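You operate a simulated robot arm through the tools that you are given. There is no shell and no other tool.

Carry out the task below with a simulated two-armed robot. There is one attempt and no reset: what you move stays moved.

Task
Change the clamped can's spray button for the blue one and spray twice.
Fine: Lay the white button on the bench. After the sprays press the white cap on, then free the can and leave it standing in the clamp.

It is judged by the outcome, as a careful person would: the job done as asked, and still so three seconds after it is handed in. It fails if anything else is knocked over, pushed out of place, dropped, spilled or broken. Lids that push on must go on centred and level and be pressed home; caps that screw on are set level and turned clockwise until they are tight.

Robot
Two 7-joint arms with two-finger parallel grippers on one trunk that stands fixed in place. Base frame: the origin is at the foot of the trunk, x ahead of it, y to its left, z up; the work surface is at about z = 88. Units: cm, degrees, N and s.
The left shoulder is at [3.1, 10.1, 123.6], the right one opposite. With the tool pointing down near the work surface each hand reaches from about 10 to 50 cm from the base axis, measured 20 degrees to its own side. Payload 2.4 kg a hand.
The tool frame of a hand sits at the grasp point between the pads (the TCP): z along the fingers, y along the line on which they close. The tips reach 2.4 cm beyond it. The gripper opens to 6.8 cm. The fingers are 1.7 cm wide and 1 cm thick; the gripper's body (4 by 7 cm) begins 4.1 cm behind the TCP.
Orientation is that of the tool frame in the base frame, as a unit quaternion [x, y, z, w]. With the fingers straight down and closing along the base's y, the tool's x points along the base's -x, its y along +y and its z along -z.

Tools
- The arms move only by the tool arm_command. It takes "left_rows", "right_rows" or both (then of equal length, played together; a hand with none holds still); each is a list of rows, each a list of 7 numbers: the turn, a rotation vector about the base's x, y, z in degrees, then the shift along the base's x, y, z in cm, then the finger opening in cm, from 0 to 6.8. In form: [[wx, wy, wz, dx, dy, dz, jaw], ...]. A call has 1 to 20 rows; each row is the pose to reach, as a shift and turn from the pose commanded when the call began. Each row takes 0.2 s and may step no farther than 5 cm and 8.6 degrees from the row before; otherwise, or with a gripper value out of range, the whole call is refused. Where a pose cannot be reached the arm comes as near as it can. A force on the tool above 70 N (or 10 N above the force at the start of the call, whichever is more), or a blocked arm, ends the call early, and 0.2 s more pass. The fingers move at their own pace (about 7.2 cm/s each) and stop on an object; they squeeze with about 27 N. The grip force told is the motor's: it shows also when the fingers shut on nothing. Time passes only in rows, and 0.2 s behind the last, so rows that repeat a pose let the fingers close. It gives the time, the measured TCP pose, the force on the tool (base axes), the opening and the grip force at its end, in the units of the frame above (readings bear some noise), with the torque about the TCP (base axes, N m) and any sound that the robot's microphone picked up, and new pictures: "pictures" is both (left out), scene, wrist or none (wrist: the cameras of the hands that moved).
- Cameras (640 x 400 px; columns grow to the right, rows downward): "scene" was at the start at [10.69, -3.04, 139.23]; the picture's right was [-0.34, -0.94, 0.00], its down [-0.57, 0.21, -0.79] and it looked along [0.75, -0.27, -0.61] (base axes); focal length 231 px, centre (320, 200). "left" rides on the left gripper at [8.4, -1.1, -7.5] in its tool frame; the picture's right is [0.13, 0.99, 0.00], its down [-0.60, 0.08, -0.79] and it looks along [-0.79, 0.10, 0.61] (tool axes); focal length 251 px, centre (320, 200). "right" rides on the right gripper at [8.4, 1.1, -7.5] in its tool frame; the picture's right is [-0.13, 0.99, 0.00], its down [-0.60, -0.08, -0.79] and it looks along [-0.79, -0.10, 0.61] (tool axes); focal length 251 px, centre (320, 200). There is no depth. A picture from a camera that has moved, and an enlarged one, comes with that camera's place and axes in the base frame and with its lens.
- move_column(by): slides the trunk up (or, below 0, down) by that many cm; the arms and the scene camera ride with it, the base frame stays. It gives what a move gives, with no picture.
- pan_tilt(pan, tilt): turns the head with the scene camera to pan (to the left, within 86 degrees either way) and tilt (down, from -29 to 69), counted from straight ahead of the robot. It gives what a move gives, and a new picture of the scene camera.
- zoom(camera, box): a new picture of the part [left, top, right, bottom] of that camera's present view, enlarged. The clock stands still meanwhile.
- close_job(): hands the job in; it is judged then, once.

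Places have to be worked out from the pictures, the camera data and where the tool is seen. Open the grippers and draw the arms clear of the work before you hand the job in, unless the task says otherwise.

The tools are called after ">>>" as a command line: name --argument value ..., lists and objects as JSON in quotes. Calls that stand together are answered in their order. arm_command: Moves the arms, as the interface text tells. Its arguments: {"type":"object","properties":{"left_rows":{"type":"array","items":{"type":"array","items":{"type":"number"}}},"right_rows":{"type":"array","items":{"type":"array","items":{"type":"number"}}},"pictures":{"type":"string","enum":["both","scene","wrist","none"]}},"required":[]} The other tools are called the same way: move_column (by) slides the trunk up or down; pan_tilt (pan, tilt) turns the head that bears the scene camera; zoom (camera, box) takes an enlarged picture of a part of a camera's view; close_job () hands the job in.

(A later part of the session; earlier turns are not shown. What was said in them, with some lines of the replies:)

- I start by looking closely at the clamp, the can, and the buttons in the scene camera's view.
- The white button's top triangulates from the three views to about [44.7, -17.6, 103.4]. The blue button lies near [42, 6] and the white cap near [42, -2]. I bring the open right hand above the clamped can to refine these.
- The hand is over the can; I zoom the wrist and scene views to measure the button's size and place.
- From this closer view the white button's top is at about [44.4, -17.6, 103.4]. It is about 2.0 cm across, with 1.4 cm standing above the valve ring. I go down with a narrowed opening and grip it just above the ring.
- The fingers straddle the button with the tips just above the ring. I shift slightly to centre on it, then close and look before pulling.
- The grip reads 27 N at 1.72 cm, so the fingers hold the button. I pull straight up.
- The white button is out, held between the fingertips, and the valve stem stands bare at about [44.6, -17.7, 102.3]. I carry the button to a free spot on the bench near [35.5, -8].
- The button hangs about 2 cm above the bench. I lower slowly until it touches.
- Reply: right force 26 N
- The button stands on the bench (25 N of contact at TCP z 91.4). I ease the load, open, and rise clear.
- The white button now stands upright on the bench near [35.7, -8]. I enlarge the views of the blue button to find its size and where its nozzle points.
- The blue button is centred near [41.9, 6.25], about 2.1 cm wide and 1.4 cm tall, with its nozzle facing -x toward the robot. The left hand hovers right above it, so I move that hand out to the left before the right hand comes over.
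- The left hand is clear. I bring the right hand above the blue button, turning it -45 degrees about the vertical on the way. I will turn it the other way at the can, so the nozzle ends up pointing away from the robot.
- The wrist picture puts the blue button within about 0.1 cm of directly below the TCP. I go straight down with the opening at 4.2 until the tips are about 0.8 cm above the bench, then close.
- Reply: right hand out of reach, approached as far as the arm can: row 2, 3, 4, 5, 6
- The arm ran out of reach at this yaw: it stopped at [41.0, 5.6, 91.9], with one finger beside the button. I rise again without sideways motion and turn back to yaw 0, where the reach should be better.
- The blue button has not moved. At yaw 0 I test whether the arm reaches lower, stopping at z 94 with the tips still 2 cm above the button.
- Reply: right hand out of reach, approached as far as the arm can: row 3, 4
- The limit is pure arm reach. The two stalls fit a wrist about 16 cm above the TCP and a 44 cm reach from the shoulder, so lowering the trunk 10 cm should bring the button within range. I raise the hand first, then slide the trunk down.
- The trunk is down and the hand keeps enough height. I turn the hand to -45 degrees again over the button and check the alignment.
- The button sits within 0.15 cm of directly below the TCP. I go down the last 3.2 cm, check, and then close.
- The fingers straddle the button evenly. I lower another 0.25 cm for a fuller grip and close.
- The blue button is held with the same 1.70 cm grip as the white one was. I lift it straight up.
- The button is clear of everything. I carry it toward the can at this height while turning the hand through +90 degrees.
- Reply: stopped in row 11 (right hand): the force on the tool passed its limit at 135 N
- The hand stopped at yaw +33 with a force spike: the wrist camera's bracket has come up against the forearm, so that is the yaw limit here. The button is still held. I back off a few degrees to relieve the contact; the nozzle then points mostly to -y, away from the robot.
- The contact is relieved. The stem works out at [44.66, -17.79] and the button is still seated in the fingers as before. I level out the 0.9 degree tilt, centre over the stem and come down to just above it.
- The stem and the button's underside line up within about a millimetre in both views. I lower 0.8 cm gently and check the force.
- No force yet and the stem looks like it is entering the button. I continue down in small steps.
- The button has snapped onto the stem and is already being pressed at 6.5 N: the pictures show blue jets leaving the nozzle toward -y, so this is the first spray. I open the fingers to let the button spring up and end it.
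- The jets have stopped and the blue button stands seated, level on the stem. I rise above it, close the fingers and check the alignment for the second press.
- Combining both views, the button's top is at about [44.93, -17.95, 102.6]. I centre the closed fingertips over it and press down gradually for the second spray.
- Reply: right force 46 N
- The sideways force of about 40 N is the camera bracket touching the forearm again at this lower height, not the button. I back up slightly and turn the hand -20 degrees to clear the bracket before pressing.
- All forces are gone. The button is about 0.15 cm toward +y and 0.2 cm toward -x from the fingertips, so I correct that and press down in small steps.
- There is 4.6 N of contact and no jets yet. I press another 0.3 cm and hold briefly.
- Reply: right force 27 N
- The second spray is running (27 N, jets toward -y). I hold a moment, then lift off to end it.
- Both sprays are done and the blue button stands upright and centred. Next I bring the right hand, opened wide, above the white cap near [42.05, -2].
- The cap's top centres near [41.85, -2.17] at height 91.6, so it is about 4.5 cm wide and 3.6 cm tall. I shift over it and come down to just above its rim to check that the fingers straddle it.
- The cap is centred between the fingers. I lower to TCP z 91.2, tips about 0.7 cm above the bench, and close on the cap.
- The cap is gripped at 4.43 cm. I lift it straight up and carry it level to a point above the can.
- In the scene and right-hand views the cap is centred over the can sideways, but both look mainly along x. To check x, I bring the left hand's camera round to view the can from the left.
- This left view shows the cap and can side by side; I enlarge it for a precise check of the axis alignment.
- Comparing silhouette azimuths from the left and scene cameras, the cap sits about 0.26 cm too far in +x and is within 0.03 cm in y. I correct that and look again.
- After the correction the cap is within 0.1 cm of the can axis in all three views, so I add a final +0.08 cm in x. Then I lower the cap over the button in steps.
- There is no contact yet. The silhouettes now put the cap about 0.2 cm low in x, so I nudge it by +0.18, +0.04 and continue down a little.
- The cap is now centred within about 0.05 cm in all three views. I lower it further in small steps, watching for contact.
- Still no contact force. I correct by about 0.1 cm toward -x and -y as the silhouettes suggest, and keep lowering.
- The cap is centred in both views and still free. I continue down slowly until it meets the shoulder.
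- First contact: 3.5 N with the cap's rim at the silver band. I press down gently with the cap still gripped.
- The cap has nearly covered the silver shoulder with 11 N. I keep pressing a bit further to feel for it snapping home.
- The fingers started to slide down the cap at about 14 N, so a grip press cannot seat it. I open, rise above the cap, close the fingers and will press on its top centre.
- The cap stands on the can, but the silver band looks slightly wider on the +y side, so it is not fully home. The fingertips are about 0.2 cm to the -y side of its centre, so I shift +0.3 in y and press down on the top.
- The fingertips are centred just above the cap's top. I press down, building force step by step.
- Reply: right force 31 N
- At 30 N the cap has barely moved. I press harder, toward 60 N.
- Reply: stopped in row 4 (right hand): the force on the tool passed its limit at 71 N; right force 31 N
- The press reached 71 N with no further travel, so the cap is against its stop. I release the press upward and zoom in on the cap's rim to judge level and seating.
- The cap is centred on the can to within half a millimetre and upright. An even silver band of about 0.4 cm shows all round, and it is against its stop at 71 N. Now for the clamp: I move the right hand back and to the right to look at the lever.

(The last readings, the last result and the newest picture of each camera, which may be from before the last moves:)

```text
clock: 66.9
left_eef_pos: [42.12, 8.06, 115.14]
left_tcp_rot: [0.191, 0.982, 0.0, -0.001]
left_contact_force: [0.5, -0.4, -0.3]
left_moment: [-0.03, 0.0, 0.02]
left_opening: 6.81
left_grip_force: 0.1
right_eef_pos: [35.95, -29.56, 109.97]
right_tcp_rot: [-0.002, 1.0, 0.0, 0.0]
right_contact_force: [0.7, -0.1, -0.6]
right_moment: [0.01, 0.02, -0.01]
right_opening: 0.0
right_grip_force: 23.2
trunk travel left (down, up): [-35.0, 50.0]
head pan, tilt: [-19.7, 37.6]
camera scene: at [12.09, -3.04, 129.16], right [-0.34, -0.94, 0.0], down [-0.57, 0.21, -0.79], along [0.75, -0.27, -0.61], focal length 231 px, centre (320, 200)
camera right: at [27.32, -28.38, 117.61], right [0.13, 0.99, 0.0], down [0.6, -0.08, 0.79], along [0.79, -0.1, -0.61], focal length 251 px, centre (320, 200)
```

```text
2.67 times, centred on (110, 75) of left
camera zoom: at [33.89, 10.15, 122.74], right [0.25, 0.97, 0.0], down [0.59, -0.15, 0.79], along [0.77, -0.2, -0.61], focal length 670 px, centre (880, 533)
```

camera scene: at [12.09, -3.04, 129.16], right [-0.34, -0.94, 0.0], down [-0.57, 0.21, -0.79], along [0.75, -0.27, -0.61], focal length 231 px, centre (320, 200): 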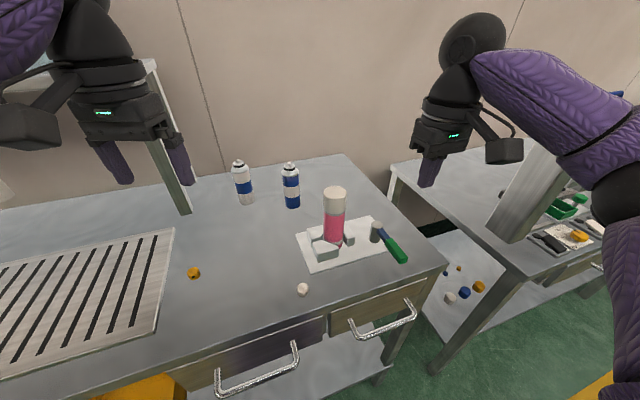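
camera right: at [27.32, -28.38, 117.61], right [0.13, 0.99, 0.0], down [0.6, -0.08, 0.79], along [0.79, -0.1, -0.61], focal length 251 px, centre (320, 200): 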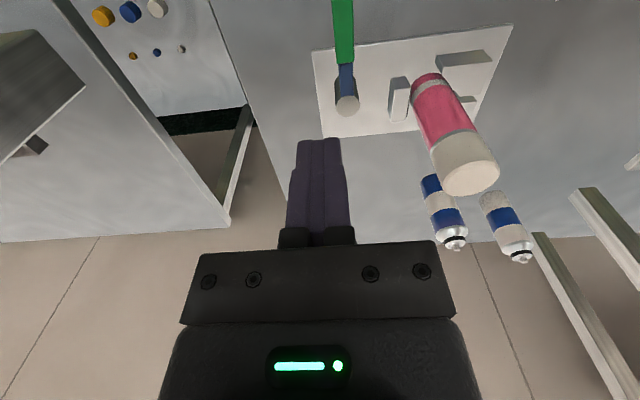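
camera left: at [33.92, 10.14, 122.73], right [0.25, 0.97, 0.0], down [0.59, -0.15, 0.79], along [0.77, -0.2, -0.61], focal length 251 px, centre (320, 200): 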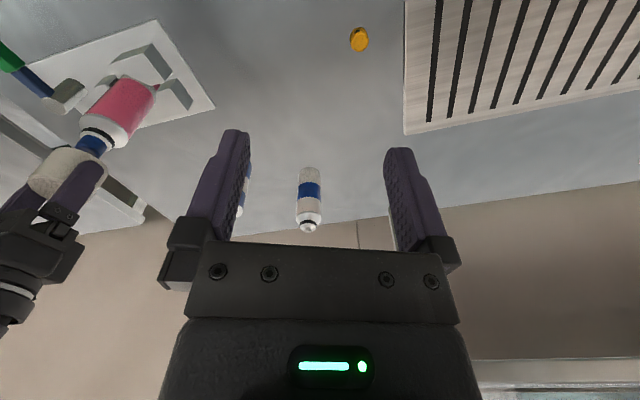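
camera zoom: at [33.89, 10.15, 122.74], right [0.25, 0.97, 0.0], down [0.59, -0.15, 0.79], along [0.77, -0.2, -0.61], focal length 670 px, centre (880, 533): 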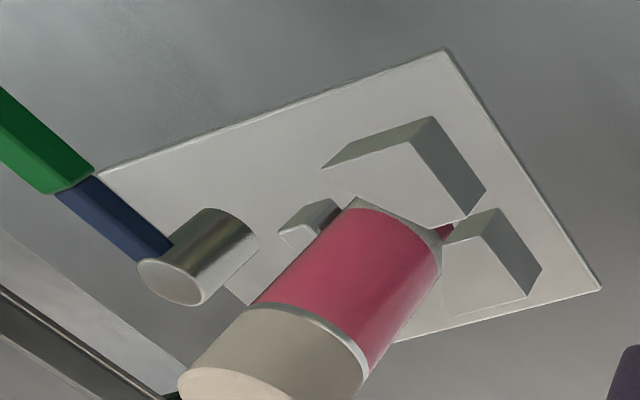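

The lever's post is at about [42.85, -27.5]. Its handle lies flat at z about 93, pointing to -x, with the green grip spanning x 33.5 to 38.3. The can and jaw block the +y side, so it must swing toward -y. I lower the closed fingers beside the grip on its +y side to push it.

>>> arm_command --right_rows '[[0, 0, 0, 0.3, 2.5, 0, 0], [0, 0, 0, 0.7, 5.0, -1, 0], [0, 0, 0, 0.7, 5.0, -4.5, 0], [0, 0, 0, 0.7, 5.0, -8.5, 0], [0, 0, 0, 0.7, 5.0, -11.5, 0], [0, 0, 0, 0.7, 5.0, -12.5, 0], [0, 0, 0, 0.7, 5.0, -12.5, 0]]' --pictures "both"

>>> zoom --camera "right" --box '[180, 30, 460, 200]'

>>> zoom --camera "scene" --box '[310, 190, 430, 290]'

```text
clock: 68.5
left_eef_pos: [42.09, 8.1, 115.16]
left_tcp_rot: [0.191, 0.982, 0.0, -0.001]
left_contact_force: [0.1, 0.1, 0.4]
left_moment: [0.03, -0.01, 0.02]
left_opening: 6.81
left_grip_force: 0.3
right_eef_pos: [36.38, -24.68, 97.37]
right_tcp_rot: [-0.002, 1.0, 0.0, 0.001]
right_contact_force: [-0.1, 0.8, -0.9]
right_moment: [-0.01, -0.01, 0.01]
right_opening: 0.01
right_grip_force: 23.8
trunk travel left (down, up): [-35.0, 50.0]
head pan, tilt: [-19.7, 37.6]
camera scene: at [12.09, -3.04, 129.16], right [-0.34, -0.94, 0.0], down [-0.57, 0.21, -0.79], along [0.75, -0.27, -0.61], focal length 231 px, centre (320, 200)
camera right: at [27.88, -23.47, 104.93], right [0.13, 0.99, 0.0], down [0.6, -0.08, 0.79], along [0.79, -0.1, -0.61], focal length 251 px, centre (320, 200)
```

scene: 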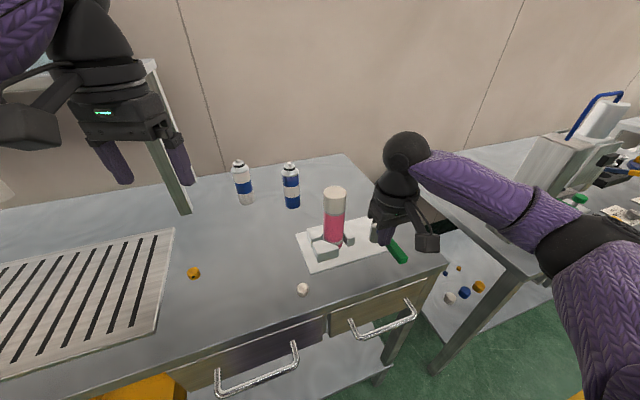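
right: 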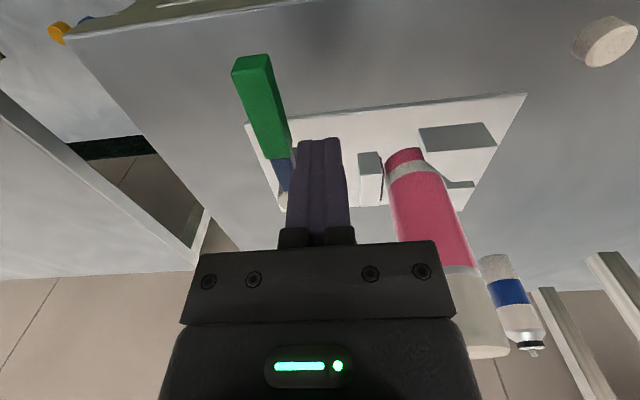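

```text
2.29 times, centred on (320, 115) of right
camera zoom: at [27.88, -23.47, 104.93], right [0.13, 0.99, 0.0], down [0.6, -0.08, 0.79], along [0.79, -0.1, -0.61], focal length 575 px, centre (320, 394)
```

zoom: 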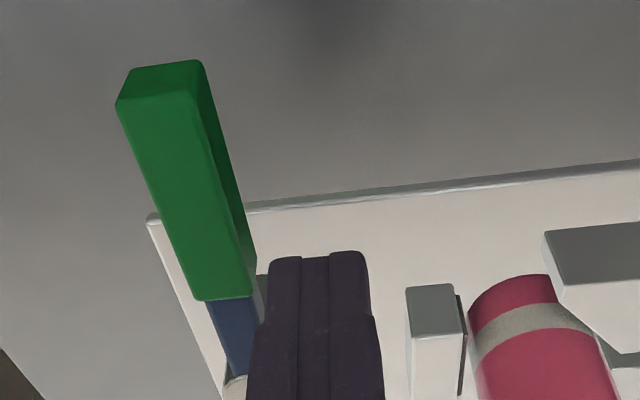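

```text
4.00 times, centred on (370, 240) of scene
camera zoom: at [12.09, -3.04, 129.16], right [-0.34, -0.94, 0.0], down [-0.57, 0.21, -0.79], along [0.75, -0.27, -0.61], focal length 925 px, centre (120, 40)
```

zoom: 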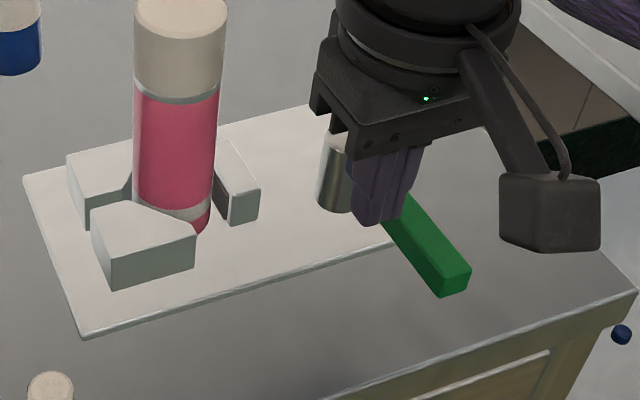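

The fingers are 0.8 cm clear of the grip's +y side. I lower them to grip height, then give a first gentle push toward -y to see whether the lever turns.

>>> arm_command --right_rows '[[0, 0, 0, 0, 0, -1.5, 0], [0, 0, 0, 0, 0, -3.0, 0], [0, 0, 0, 0, 0, -3.5, 0], [0, 0, 0, 0, -0.6, -3.5, 0], [0, 0, 0, 0, -1.0, -3.5, 0], [0, 0, 0, 0, -1.4, -3.5, 0], [0, 0, 0, 0, -1.8, -3.5, 0]]' --pictures "both"

>>> zoom --camera "right" --box '[180, 30, 460, 200]'

>>> zoom --camera "left" --box '[0, 0, 220, 150]'

```text
clock: 70.1
left_eef_pos: [42.15, 8.09, 115.18]
left_tcp_rot: [0.191, 0.982, 0.0, 0.0]
left_contact_force: [-0.7, 0.6, 0.5]
left_moment: [0.0, 0.02, 0.0]
left_opening: 6.81
left_grip_force: 0.1
right_eef_pos: [36.69, -26.29, 93.96]
right_tcp_rot: [-0.001, 1.0, -0.001, 0.001]
right_contact_force: [-0.4, 0.6, -1.4]
right_moment: [0.04, 0.03, 0.02]
right_opening: 0.0
right_grip_force: 23.7
trunk travel left (down, up): [-35.0, 50.0]
head pan, tilt: [-19.7, 37.6]
camera scene: at [12.08, -3.03, 129.16], right [-0.34, -0.94, 0.0], down [-0.57, 0.21, -0.79], along [0.75, -0.27, -0.61], focal length 231 px, centre (320, 200)
camera right: at [28.02, -25.22, 101.42], right [0.13, 0.99, 0.0], down [0.6, -0.08, 0.79], along [0.79, -0.1, -0.61], focal length 251 px, centre (320, 200)
```

scene: 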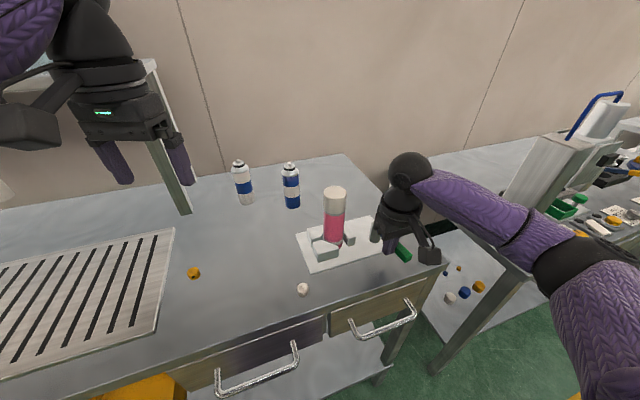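
right: 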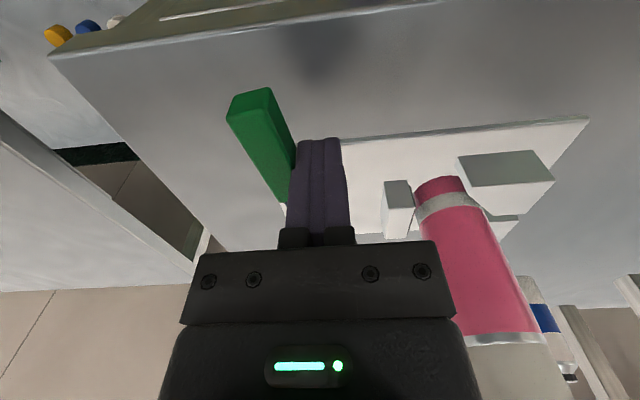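

```text
2.29 times, centred on (320, 115) of right
camera zoom: at [28.02, -25.22, 101.42], right [0.13, 0.99, 0.0], down [0.6, -0.08, 0.79], along [0.79, -0.1, -0.61], focal length 575 px, centre (320, 394)
```

zoom: 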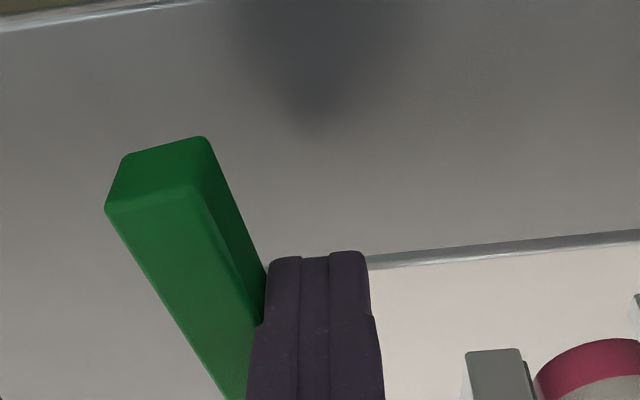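

```text
2.67 times, centred on (110, 75) of left
camera zoom: at [33.88, 10.16, 122.74], right [0.25, 0.97, 0.0], down [0.59, -0.15, 0.79], along [0.77, -0.2, -0.61], focal length 670 px, centre (880, 533)
```

zoom: 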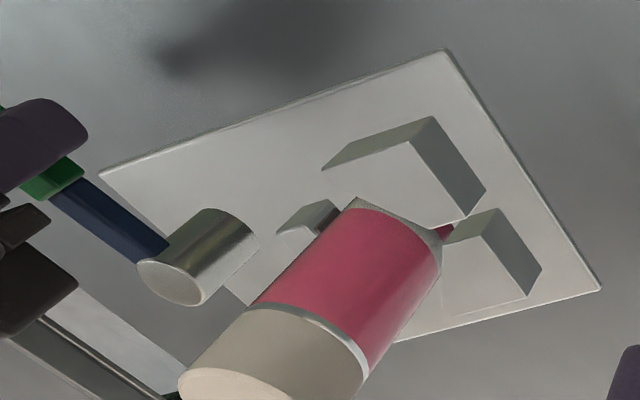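

The lever moves easily: the fingers have already passed the grip's old edge with almost no force. I continue pushing along the arc around the post.

>>> arm_command --right_rows '[[0, 0, 0, -0.3, -0.5, 0, 0], [0, 0, 0, -0.45, -1.0, 0, 0], [0, 0, 0, -0.4, -1.6, 0, 0], [0, 0, 0, -0.25, -2.2, 0, 0], [0, 0, 0, 0, -2.8, 0, 0], [0, 0, 0, 0.25, -3.35, 0, 0], [0, 0, 0, 0.5, -3.8, 0, 0]]' --pictures "both"

>>> zoom --camera "left" --box '[0, 0, 220, 150]'

>>> zoom --camera "scene" --box '[310, 190, 430, 290]'

```text
clock: 71.7
left_eef_pos: [41.99, 8.1, 115.22]
left_tcp_rot: [0.191, 0.982, 0.0, -0.001]
left_contact_force: [-0.1, -0.4, 0.6]
left_moment: [0.01, -0.05, 0.07]
left_opening: 6.82
left_grip_force: 0.1
right_eef_pos: [37.12, -30.13, 93.85]
right_tcp_rot: [-0.001, 1.0, -0.001, 0.0]
right_contact_force: [-0.3, 1.6, 1.1]
right_moment: [0.01, 0.01, 0.01]
right_opening: 0.0
right_grip_force: 23.3
trunk travel left (down, up): [-35.0, 50.0]
head pan, tilt: [-19.7, 37.6]
camera scene: at [12.09, -3.03, 129.16], right [-0.34, -0.94, 0.0], down [-0.57, 0.21, -0.79], along [0.75, -0.27, -0.61], focal length 231 px, centre (320, 200)
camera right: at [28.5, -29.02, 101.39], right [0.13, 0.99, 0.0], down [0.6, -0.08, 0.79], along [0.79, -0.1, -0.61], focal length 251 px, centre (320, 200)
```

scene: 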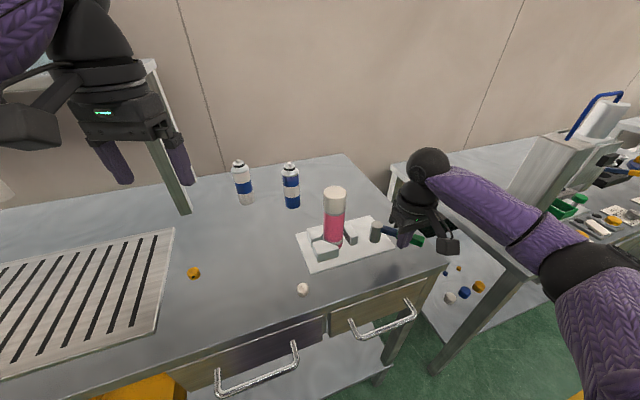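
right: 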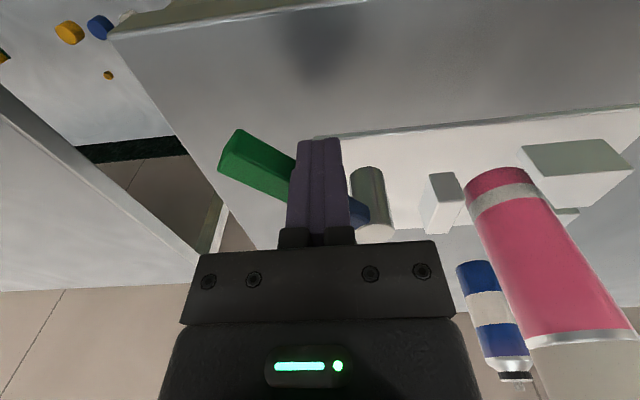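

```text
2.67 times, centred on (110, 75) of left
camera zoom: at [33.88, 10.15, 122.74], right [0.25, 0.97, 0.0], down [0.59, -0.15, 0.79], along [0.77, -0.2, -0.61], focal length 670 px, centre (880, 533)
```

zoom: 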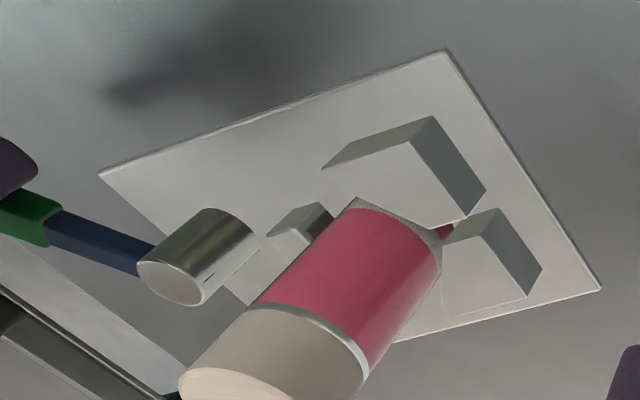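

```text
4.00 times, centred on (370, 240) of scene
camera zoom: at [12.09, -3.03, 129.16], right [-0.34, -0.94, 0.0], down [-0.57, 0.21, -0.79], along [0.75, -0.27, -0.61], focal length 925 px, centre (120, 40)
```

zoom: 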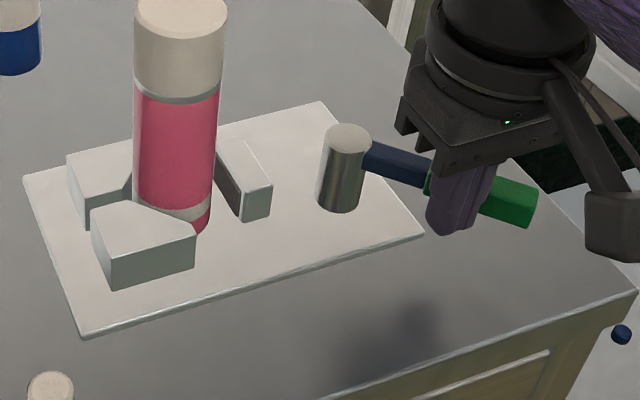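

The lever has swung about 45 degrees and the clamp's jaw has already drawn away from the can. I keep pushing around the arc to bring it to its fully open stop.

>>> arm_command --right_rows '[[0, 0, 0, 0.3, -0.4, 0, 0], [0, 0, 0, 0.65, -0.8, 0, 0], [0, 0, 0, 0.95, -1.15, 0, 0], [0, 0, 0, 1.45, -1.5, 0, 0], [0, 0, 0, 1.95, -1.75, 0, 0], [0, 0, 0, 2.4, -1.95, 0, 0]]' --pictures "both"

>>> zoom --camera "left" --box '[0, 0, 220, 150]'

>>> zoom --camera "scene" --box '[310, 190, 430, 290]'

```text
clock: 73.1
left_eef_pos: [42.11, 8.11, 115.2]
left_tcp_rot: [0.191, 0.982, 0.0, 0.0]
left_contact_force: [0.3, -0.2, 0.1]
left_moment: [0.01, -0.01, 0.01]
left_opening: 6.81
left_grip_force: 0.1
right_eef_pos: [39.42, -32.2, 93.95]
right_tcp_rot: [-0.002, 1.0, -0.001, 0.0]
right_contact_force: [-0.6, 0.1, 0.0]
right_moment: [0.04, 0.0, -0.04]
right_opening: 0.01
right_grip_force: 23.3
trunk travel left (down, up): [-35.0, 50.0]
head pan, tilt: [-19.7, 37.6]
camera scene: at [12.08, -3.04, 129.16], right [-0.34, -0.94, 0.0], down [-0.57, 0.21, -0.79], along [0.75, -0.27, -0.61], focal length 231 px, centre (320, 200)
camera right: at [30.87, -31.0, 101.4], right [0.13, 0.99, 0.0], down [0.6, -0.08, 0.79], along [0.79, -0.1, -0.61], focal length 251 px, centre (320, 200)
```

scene: 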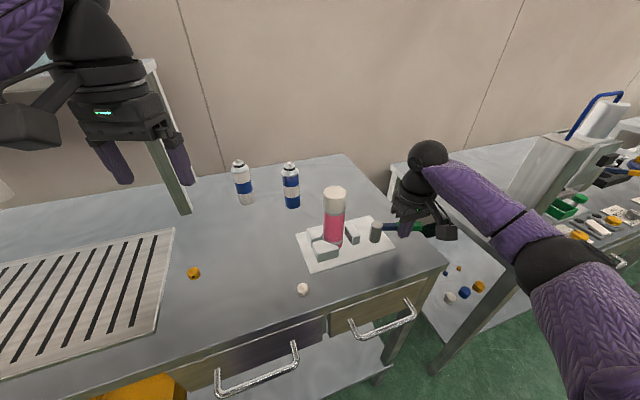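
right: 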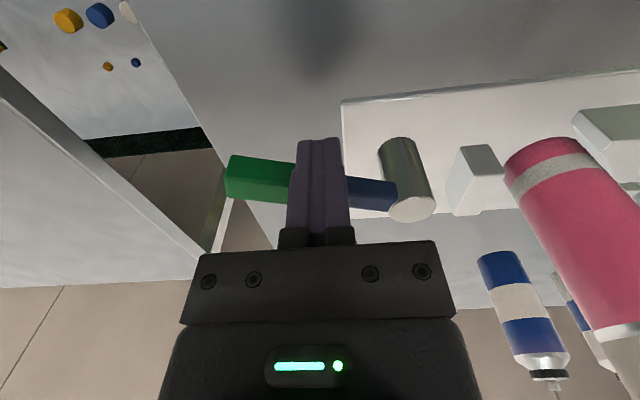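

```text
2.67 times, centred on (110, 75) of left
camera zoom: at [33.88, 10.14, 122.74], right [0.25, 0.97, 0.0], down [0.59, -0.15, 0.79], along [0.77, -0.2, -0.61], focal length 670 px, centre (880, 533)
```

zoom: 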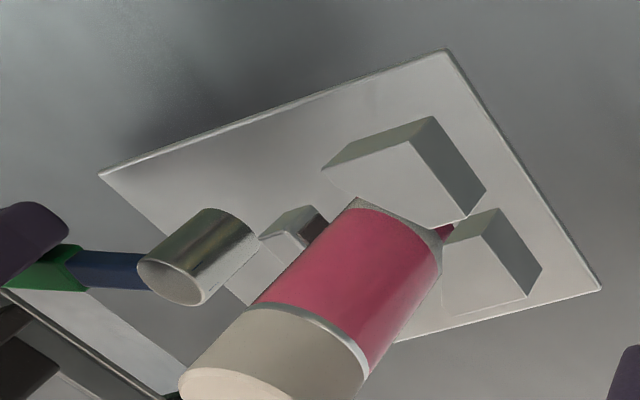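

```text
4.00 times, centred on (370, 240) of scene
camera zoom: at [12.08, -3.04, 129.16], right [-0.34, -0.94, 0.0], down [-0.57, 0.21, -0.79], along [0.75, -0.27, -0.61], focal length 925 px, centre (120, 40)
```

zoom: 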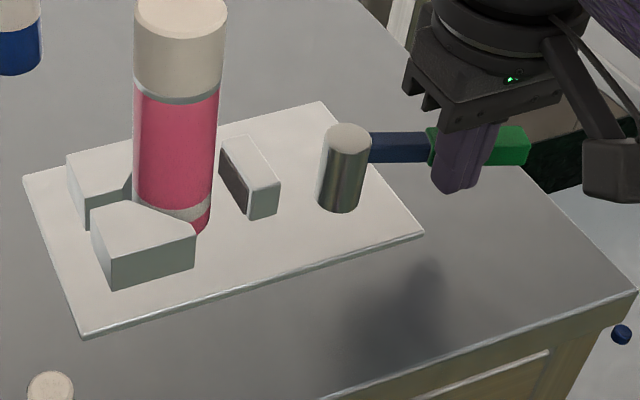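

The lever is at about 70 degrees of swing, and the jaw stands about 1 cm off the can. I push the last bit toward 90 degrees.

>>> arm_command --right_rows '[[0, 0, 0, 0.4, -0.1, 0, 0], [0, 0, 0, 0.8, -0.15, 0, 0], [0, 0, 0, 1.2, -0.2, 0, 0], [0, 0, 0, 1.6, -0.2, 0, 0], [0, 0, 0, 1.9, -0.2, 0, 0]]' --pictures "both"

>>> zoom --camera "scene" --box '[310, 190, 430, 290]'

```text
clock: 74.3
left_eef_pos: [41.98, 8.05, 115.15]
left_tcp_rot: [0.19, 0.982, 0.0, 0.0]
left_contact_force: [-0.1, 0.1, -0.1]
left_moment: [0.01, -0.03, -0.01]
left_opening: 6.76
left_grip_force: 0.2
right_eef_pos: [41.24, -32.47, 93.95]
right_tcp_rot: [0.0, 1.0, -0.001, 0.001]
right_contact_force: [-7.4, -0.8, -1.4]
right_moment: [-0.06, 0.08, -0.02]
right_opening: 0.0
right_grip_force: 23.4
trunk travel left (down, up): [-35.0, 50.0]
head pan, tilt: [-19.7, 37.6]
camera scene: at [11.98, -3.05, 129.17], right [-0.34, -0.94, 0.0], down [-0.57, 0.21, -0.79], along [0.75, -0.27, -0.61], focal length 231 px, centre (320, 200)
camera right: at [32.72, -31.19, 101.49], right [0.13, 0.99, 0.0], down [0.6, -0.08, 0.79], along [0.79, -0.1, -0.61], focal length 251 px, centre (320, 200)
```

scene: 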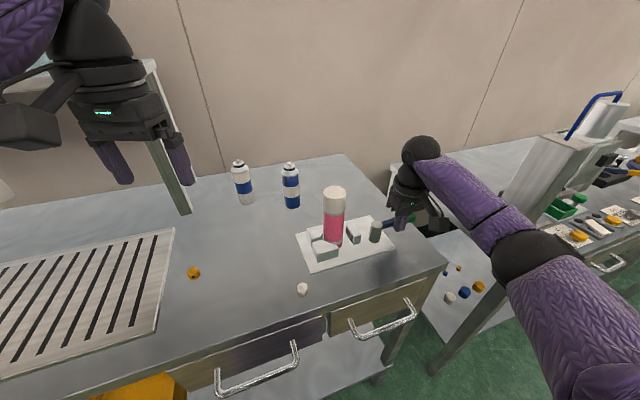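
right: 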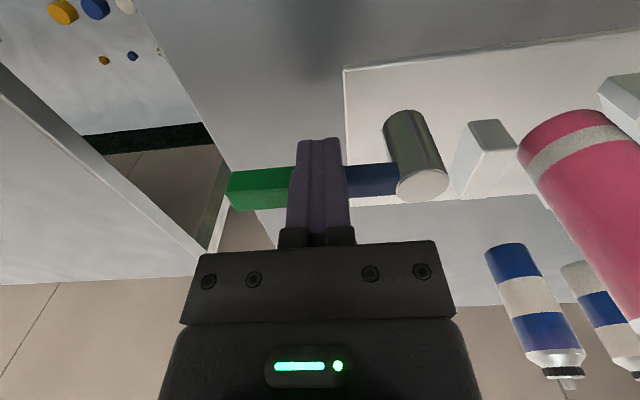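

```text
4.00 times, centred on (370, 240) of scene
camera zoom: at [11.98, -3.05, 129.17], right [-0.34, -0.94, 0.0], down [-0.57, 0.21, -0.79], along [0.75, -0.27, -0.61], focal length 925 px, centre (120, 40)
```

zoom: 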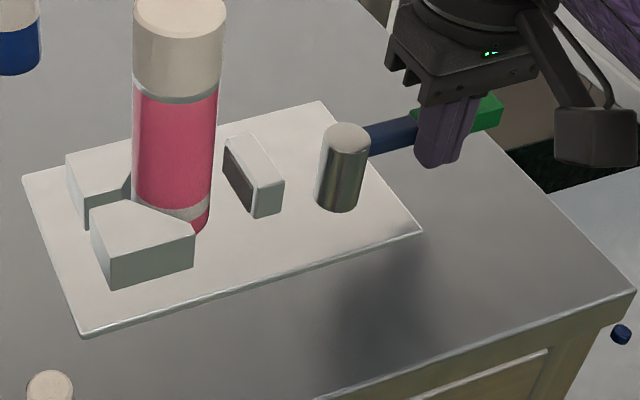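

The lever has reached its stop (7 N back-push at about 90 degrees), and the jaw is well clear of the can, which stands upright. I back the fingers off toward -x, then rise.

>>> arm_command --right_rows '[[0, 0, 0, -0.6, 0, 0, 0], [0, 0, 0, -1.5, 0.2, 0, 0], [0, 0, 0, -2.2, 0.3, 1.5, 0], [0, 0, 0, -3, 0.3, 4.5, 0], [0, 0, 0, -4, 0.3, 9, 0], [0, 0, 0, -6, 0.3, 13, 0], [0, 0, 0, -8, 0.3, 16, 0], [0, 0, 0, -8, 0.3, 16, 0]]' --pictures "both"

>>> zoom --camera "scene" --box '[290, 180, 420, 290]'

>>> zoom --camera "left" --box '[0, 0, 220, 170]'

>>> zoom --camera "right" --box '[300, 20, 540, 220]'

```text
clock: 76.1
left_eef_pos: [42.19, 8.17, 115.09]
left_tcp_rot: [0.191, 0.982, 0.0, -0.001]
left_contact_force: [0.0, -0.3, 0.3]
left_moment: [0.01, -0.03, -0.01]
left_opening: 6.79
left_grip_force: 0.1
right_eef_pos: [33.24, -32.45, 110.07]
right_tcp_rot: [-0.001, 1.0, -0.001, 0.0]
right_contact_force: [-0.2, -1.1, 0.6]
right_moment: [-0.01, 0.0, 0.04]
right_opening: 0.0
right_grip_force: 23.4
trunk travel left (down, up): [-35.0, 50.0]
head pan, tilt: [-19.7, 37.6]
camera scene: at [12.09, -3.04, 129.16], right [-0.34, -0.94, 0.0], down [-0.57, 0.21, -0.79], along [0.75, -0.27, -0.61], focal length 231 px, centre (320, 200)
camera right: at [24.71, -31.17, 117.58], right [0.13, 0.99, 0.0], down [0.6, -0.08, 0.79], along [0.79, -0.1, -0.61], focal length 251 px, centre (320, 200)
```

scene: 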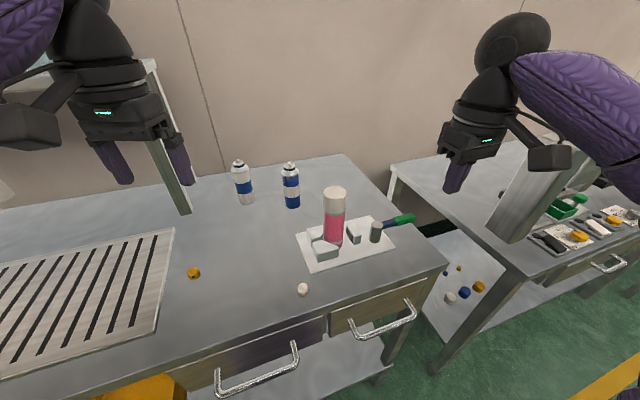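
right: 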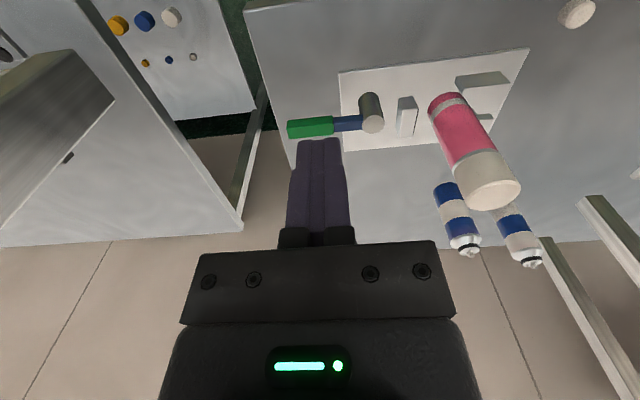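

```text
3.64 times, centred on (355, 235) of scene
camera zoom: at [12.09, -3.04, 129.16], right [-0.34, -0.94, 0.0], down [-0.57, 0.21, -0.79], along [0.75, -0.27, -0.61], focal length 841 px, centre (193, 73)
```

zoom: 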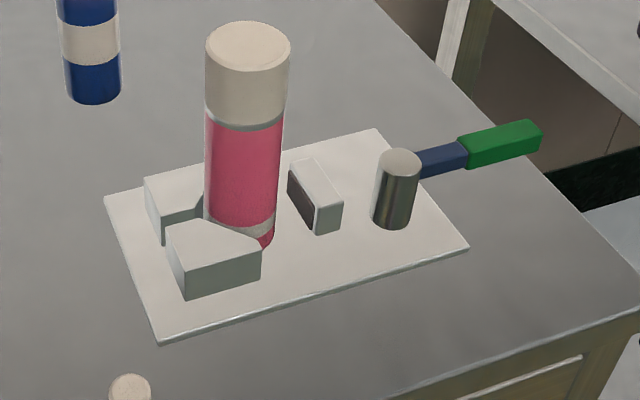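

```text
2.35 times, centred on (110, 85) of left
camera zoom: at [33.89, 10.14, 122.73], right [0.25, 0.97, 0.0], down [0.59, -0.15, 0.79], along [0.77, -0.2, -0.61], focal length 592 px, centre (814, 471)
```

zoom: 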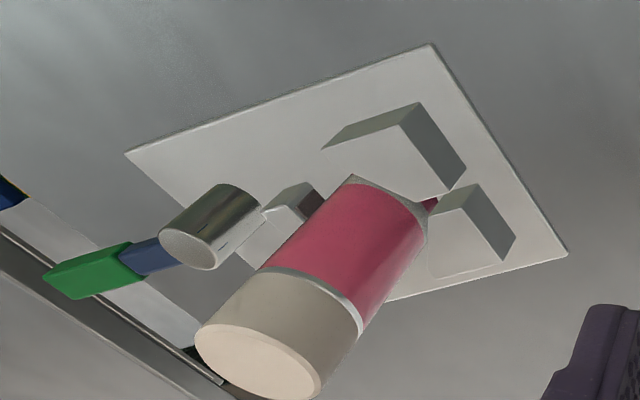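

```text
2.00 times, centred on (420, 120) of right
camera zoom: at [24.71, -31.17, 117.58], right [0.13, 0.99, 0.0], down [0.6, -0.08, 0.79], along [0.79, -0.1, -0.61], focal length 503 px, centre (120, 360)
```

zoom: 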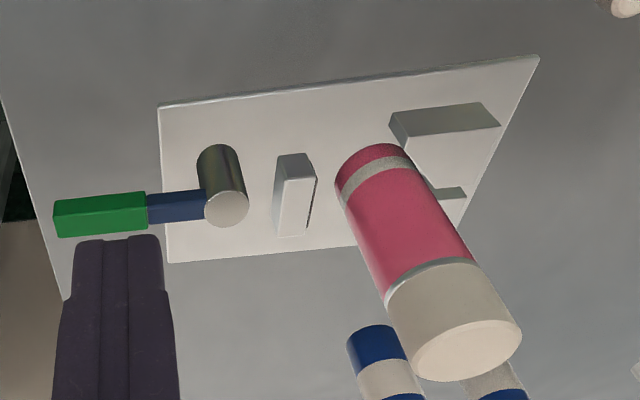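

The clamp is open and the can stands free between the blocks with its cap on. Before finishing I check from three sides that the cap is truly level.

>>> zoom --camera "left" --box '[70, 92, 134, 132]'

>>> zoom --camera "scene" --box '[318, 195, 350, 215]'

>>> zoom --camera "right" --box '[440, 120, 536, 220]'

```text
10.00 times, centred on (102, 112) of left
camera zoom: at [33.89, 10.14, 122.73], right [0.25, 0.97, 0.0], down [0.59, -0.15, 0.79], along [0.77, -0.2, -0.61], focal length 2514 px, centre (2500, 1080)
```

zoom: 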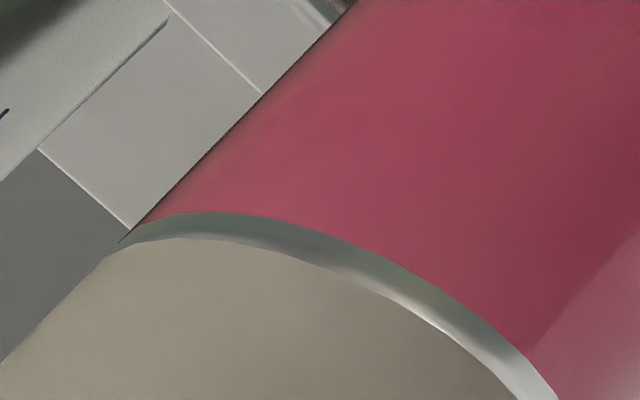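

```text
16.00 times, centred on (334, 205) of scene
camera zoom: at [12.09, -3.04, 129.16], right [-0.34, -0.94, 0.0], down [-0.57, 0.21, -0.79], along [0.75, -0.27, -0.61], focal length 3700 px, centre (96, 120)
```

zoom: 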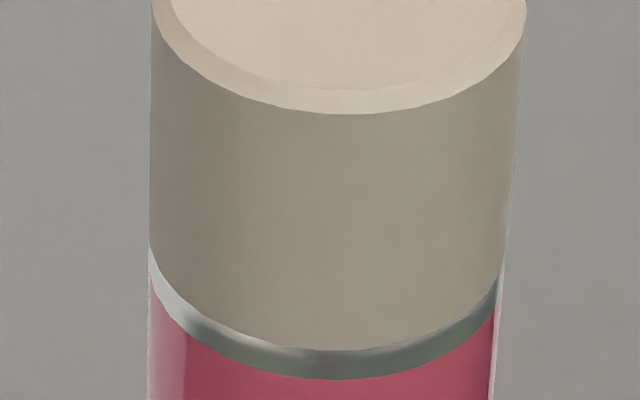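

```text
4.00 times, centred on (488, 170) of right
camera zoom: at [24.71, -31.17, 117.58], right [0.13, 0.99, 0.0], down [0.6, -0.08, 0.79], along [0.79, -0.1, -0.61], focal length 1006 px, centre (-352, 320)
```

zoom: 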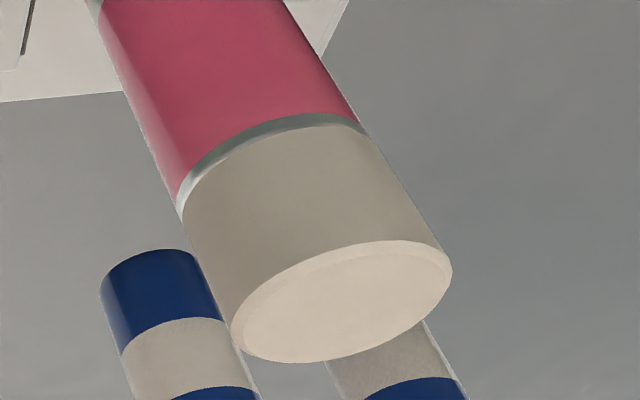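

The silver band is uniform (about 0.42 cm) from every side, so the cap sits level and centred, and the can stands free. I open the right gripper and draw both arms back clear of the work.

>>> arm_command --left_rows '[[0, 0, 4, -1, 1.5, 0.5, 6.8], [0, 0, 8, -3, 4, 1, 6.8], [0, 0, 12, -5, 6.5, 1.5, 6.8], [0, 0, 16, -8, 9, 2, 6.8], [0, 0, 20, -11, 11.5, 2.5, 6.8], [0, 0, 22, -14, 14, 3, 6.8], [0, 0, 22, -14, 14, 3, 6.8]]' --right_rows '[[0, 0, 0, 0, 0, 1, 1], [0, 0, 0, -0.5, 0, 2.5, 2.5], [0, 0, 0, -1, 0, 4, 4], [0, 0, 0, -2, 0, 5.5, 5.5], [0, 0, 0, -3.5, 0, 7, 6.8], [0, 0, 0, -5, 0, 8, 6.8], [0, 0, 0, -5, 0, 8, 6.8]]' --pictures "both"

>>> zoom --camera "scene" --box '[170, 150, 430, 320]'

```text
clock: 77.7
left_eef_pos: [27.94, 22.04, 118.25]
left_tcp_rot: [0.001, 1.0, 0.0, -0.001]
left_contact_force: [0.3, -0.2, 0.5]
left_moment: [-0.02, 0.02, 0.02]
left_opening: 6.82
left_grip_force: 0.1
right_eef_pos: [28.11, -32.34, 117.84]
right_tcp_rot: [-0.002, 1.0, -0.002, 0.001]
right_contact_force: [-0.8, -0.4, -0.4]
right_moment: [0.01, 0.0, -0.01]
right_opening: 6.81
right_grip_force: 0.1
trunk travel left (down, up): [-35.0, 50.0]
head pan, tilt: [-19.7, 37.6]
camera scene: at [12.08, -3.04, 129.16], right [-0.34, -0.94, 0.0], down [-0.57, 0.21, -0.79], along [0.75, -0.27, -0.61], focal length 231 px, centre (320, 200)
camera right: at [19.54, -31.08, 125.37], right [0.13, 0.99, 0.0], down [0.6, -0.08, 0.79], along [0.79, -0.1, -0.61], focal length 251 px, centre (320, 200)
camera left: at [19.5, 20.84, 125.96], right [-0.13, 0.99, 0.0], down [0.61, 0.08, 0.79], along [0.79, 0.1, -0.61], focal length 251 px, centre (320, 200)
```

scene: 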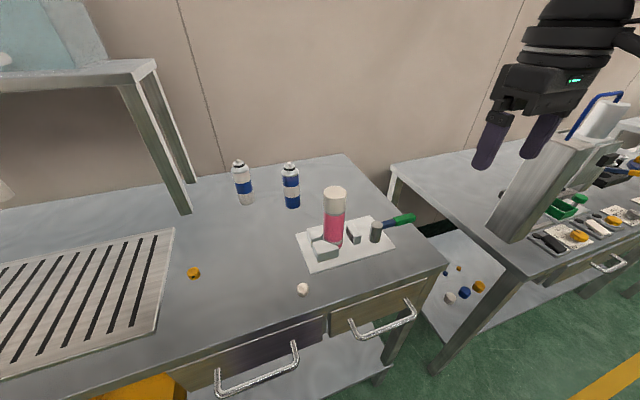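
right: 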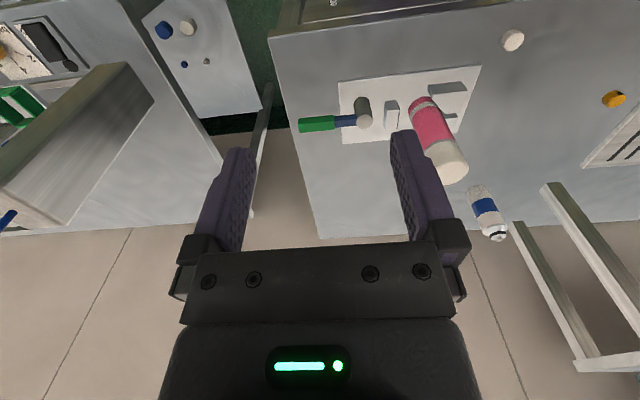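
left: 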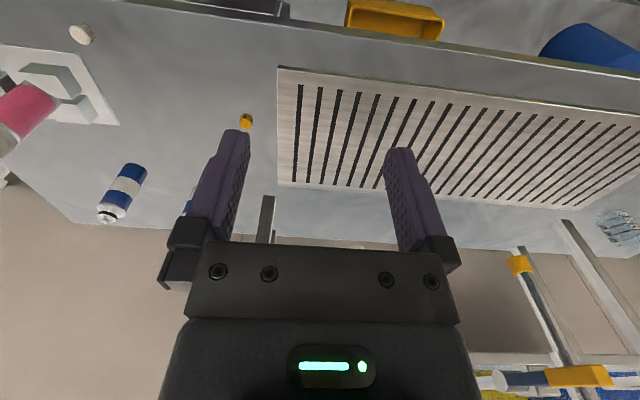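

```text
2.35 times, centred on (300, 235) of scene
camera zoom: at [12.08, -3.04, 129.16], right [-0.34, -0.94, 0.0], down [-0.57, 0.21, -0.79], along [0.75, -0.27, -0.61], focal length 544 px, centre (367, 118)
```

zoom: 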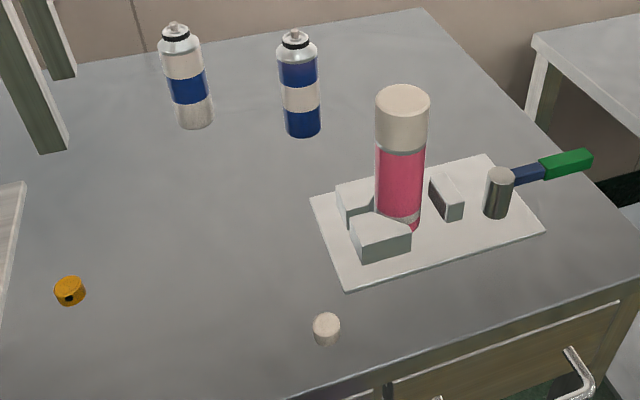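

The capped can stands free and upright in the open clamp, with the blue button under its cap. The white button stands on the bench, and the other cans and the yellow button are where they were. Both grippers are open and clear, so I hand the job in.

>>> close_job

```text
The job is handed in.
```

The job is done and handed in. The clamped can now has the blue spray button and was sprayed twice. It stands capped and free in the open clamp.

- **White button:** I pulled it off the can and stood it on the bench in front of the clamp.
- **Sprays:** The first came while I was pressing the blue button onto the stem. The second was a separate press. Both showed as jets in the pictures, aimed to the robot's right; the microphone reported no sound for either.
- **White cap:** I pressed its top until it stopped moving, at about 71 N. From three camera views it looked centred and level, with an even band of about 0.4 cm of bare can showing below it.
- **Clamp:** I swung the lever about 90° to its stop, and the jaw is clear of the can.

While I was turning the blue button toward the can, the right wrist camera's bracket bumped the forearm. One bump peaked at 135 N. Nothing was dropped or knocked over, and the other cans and the yellow button stayed in place.
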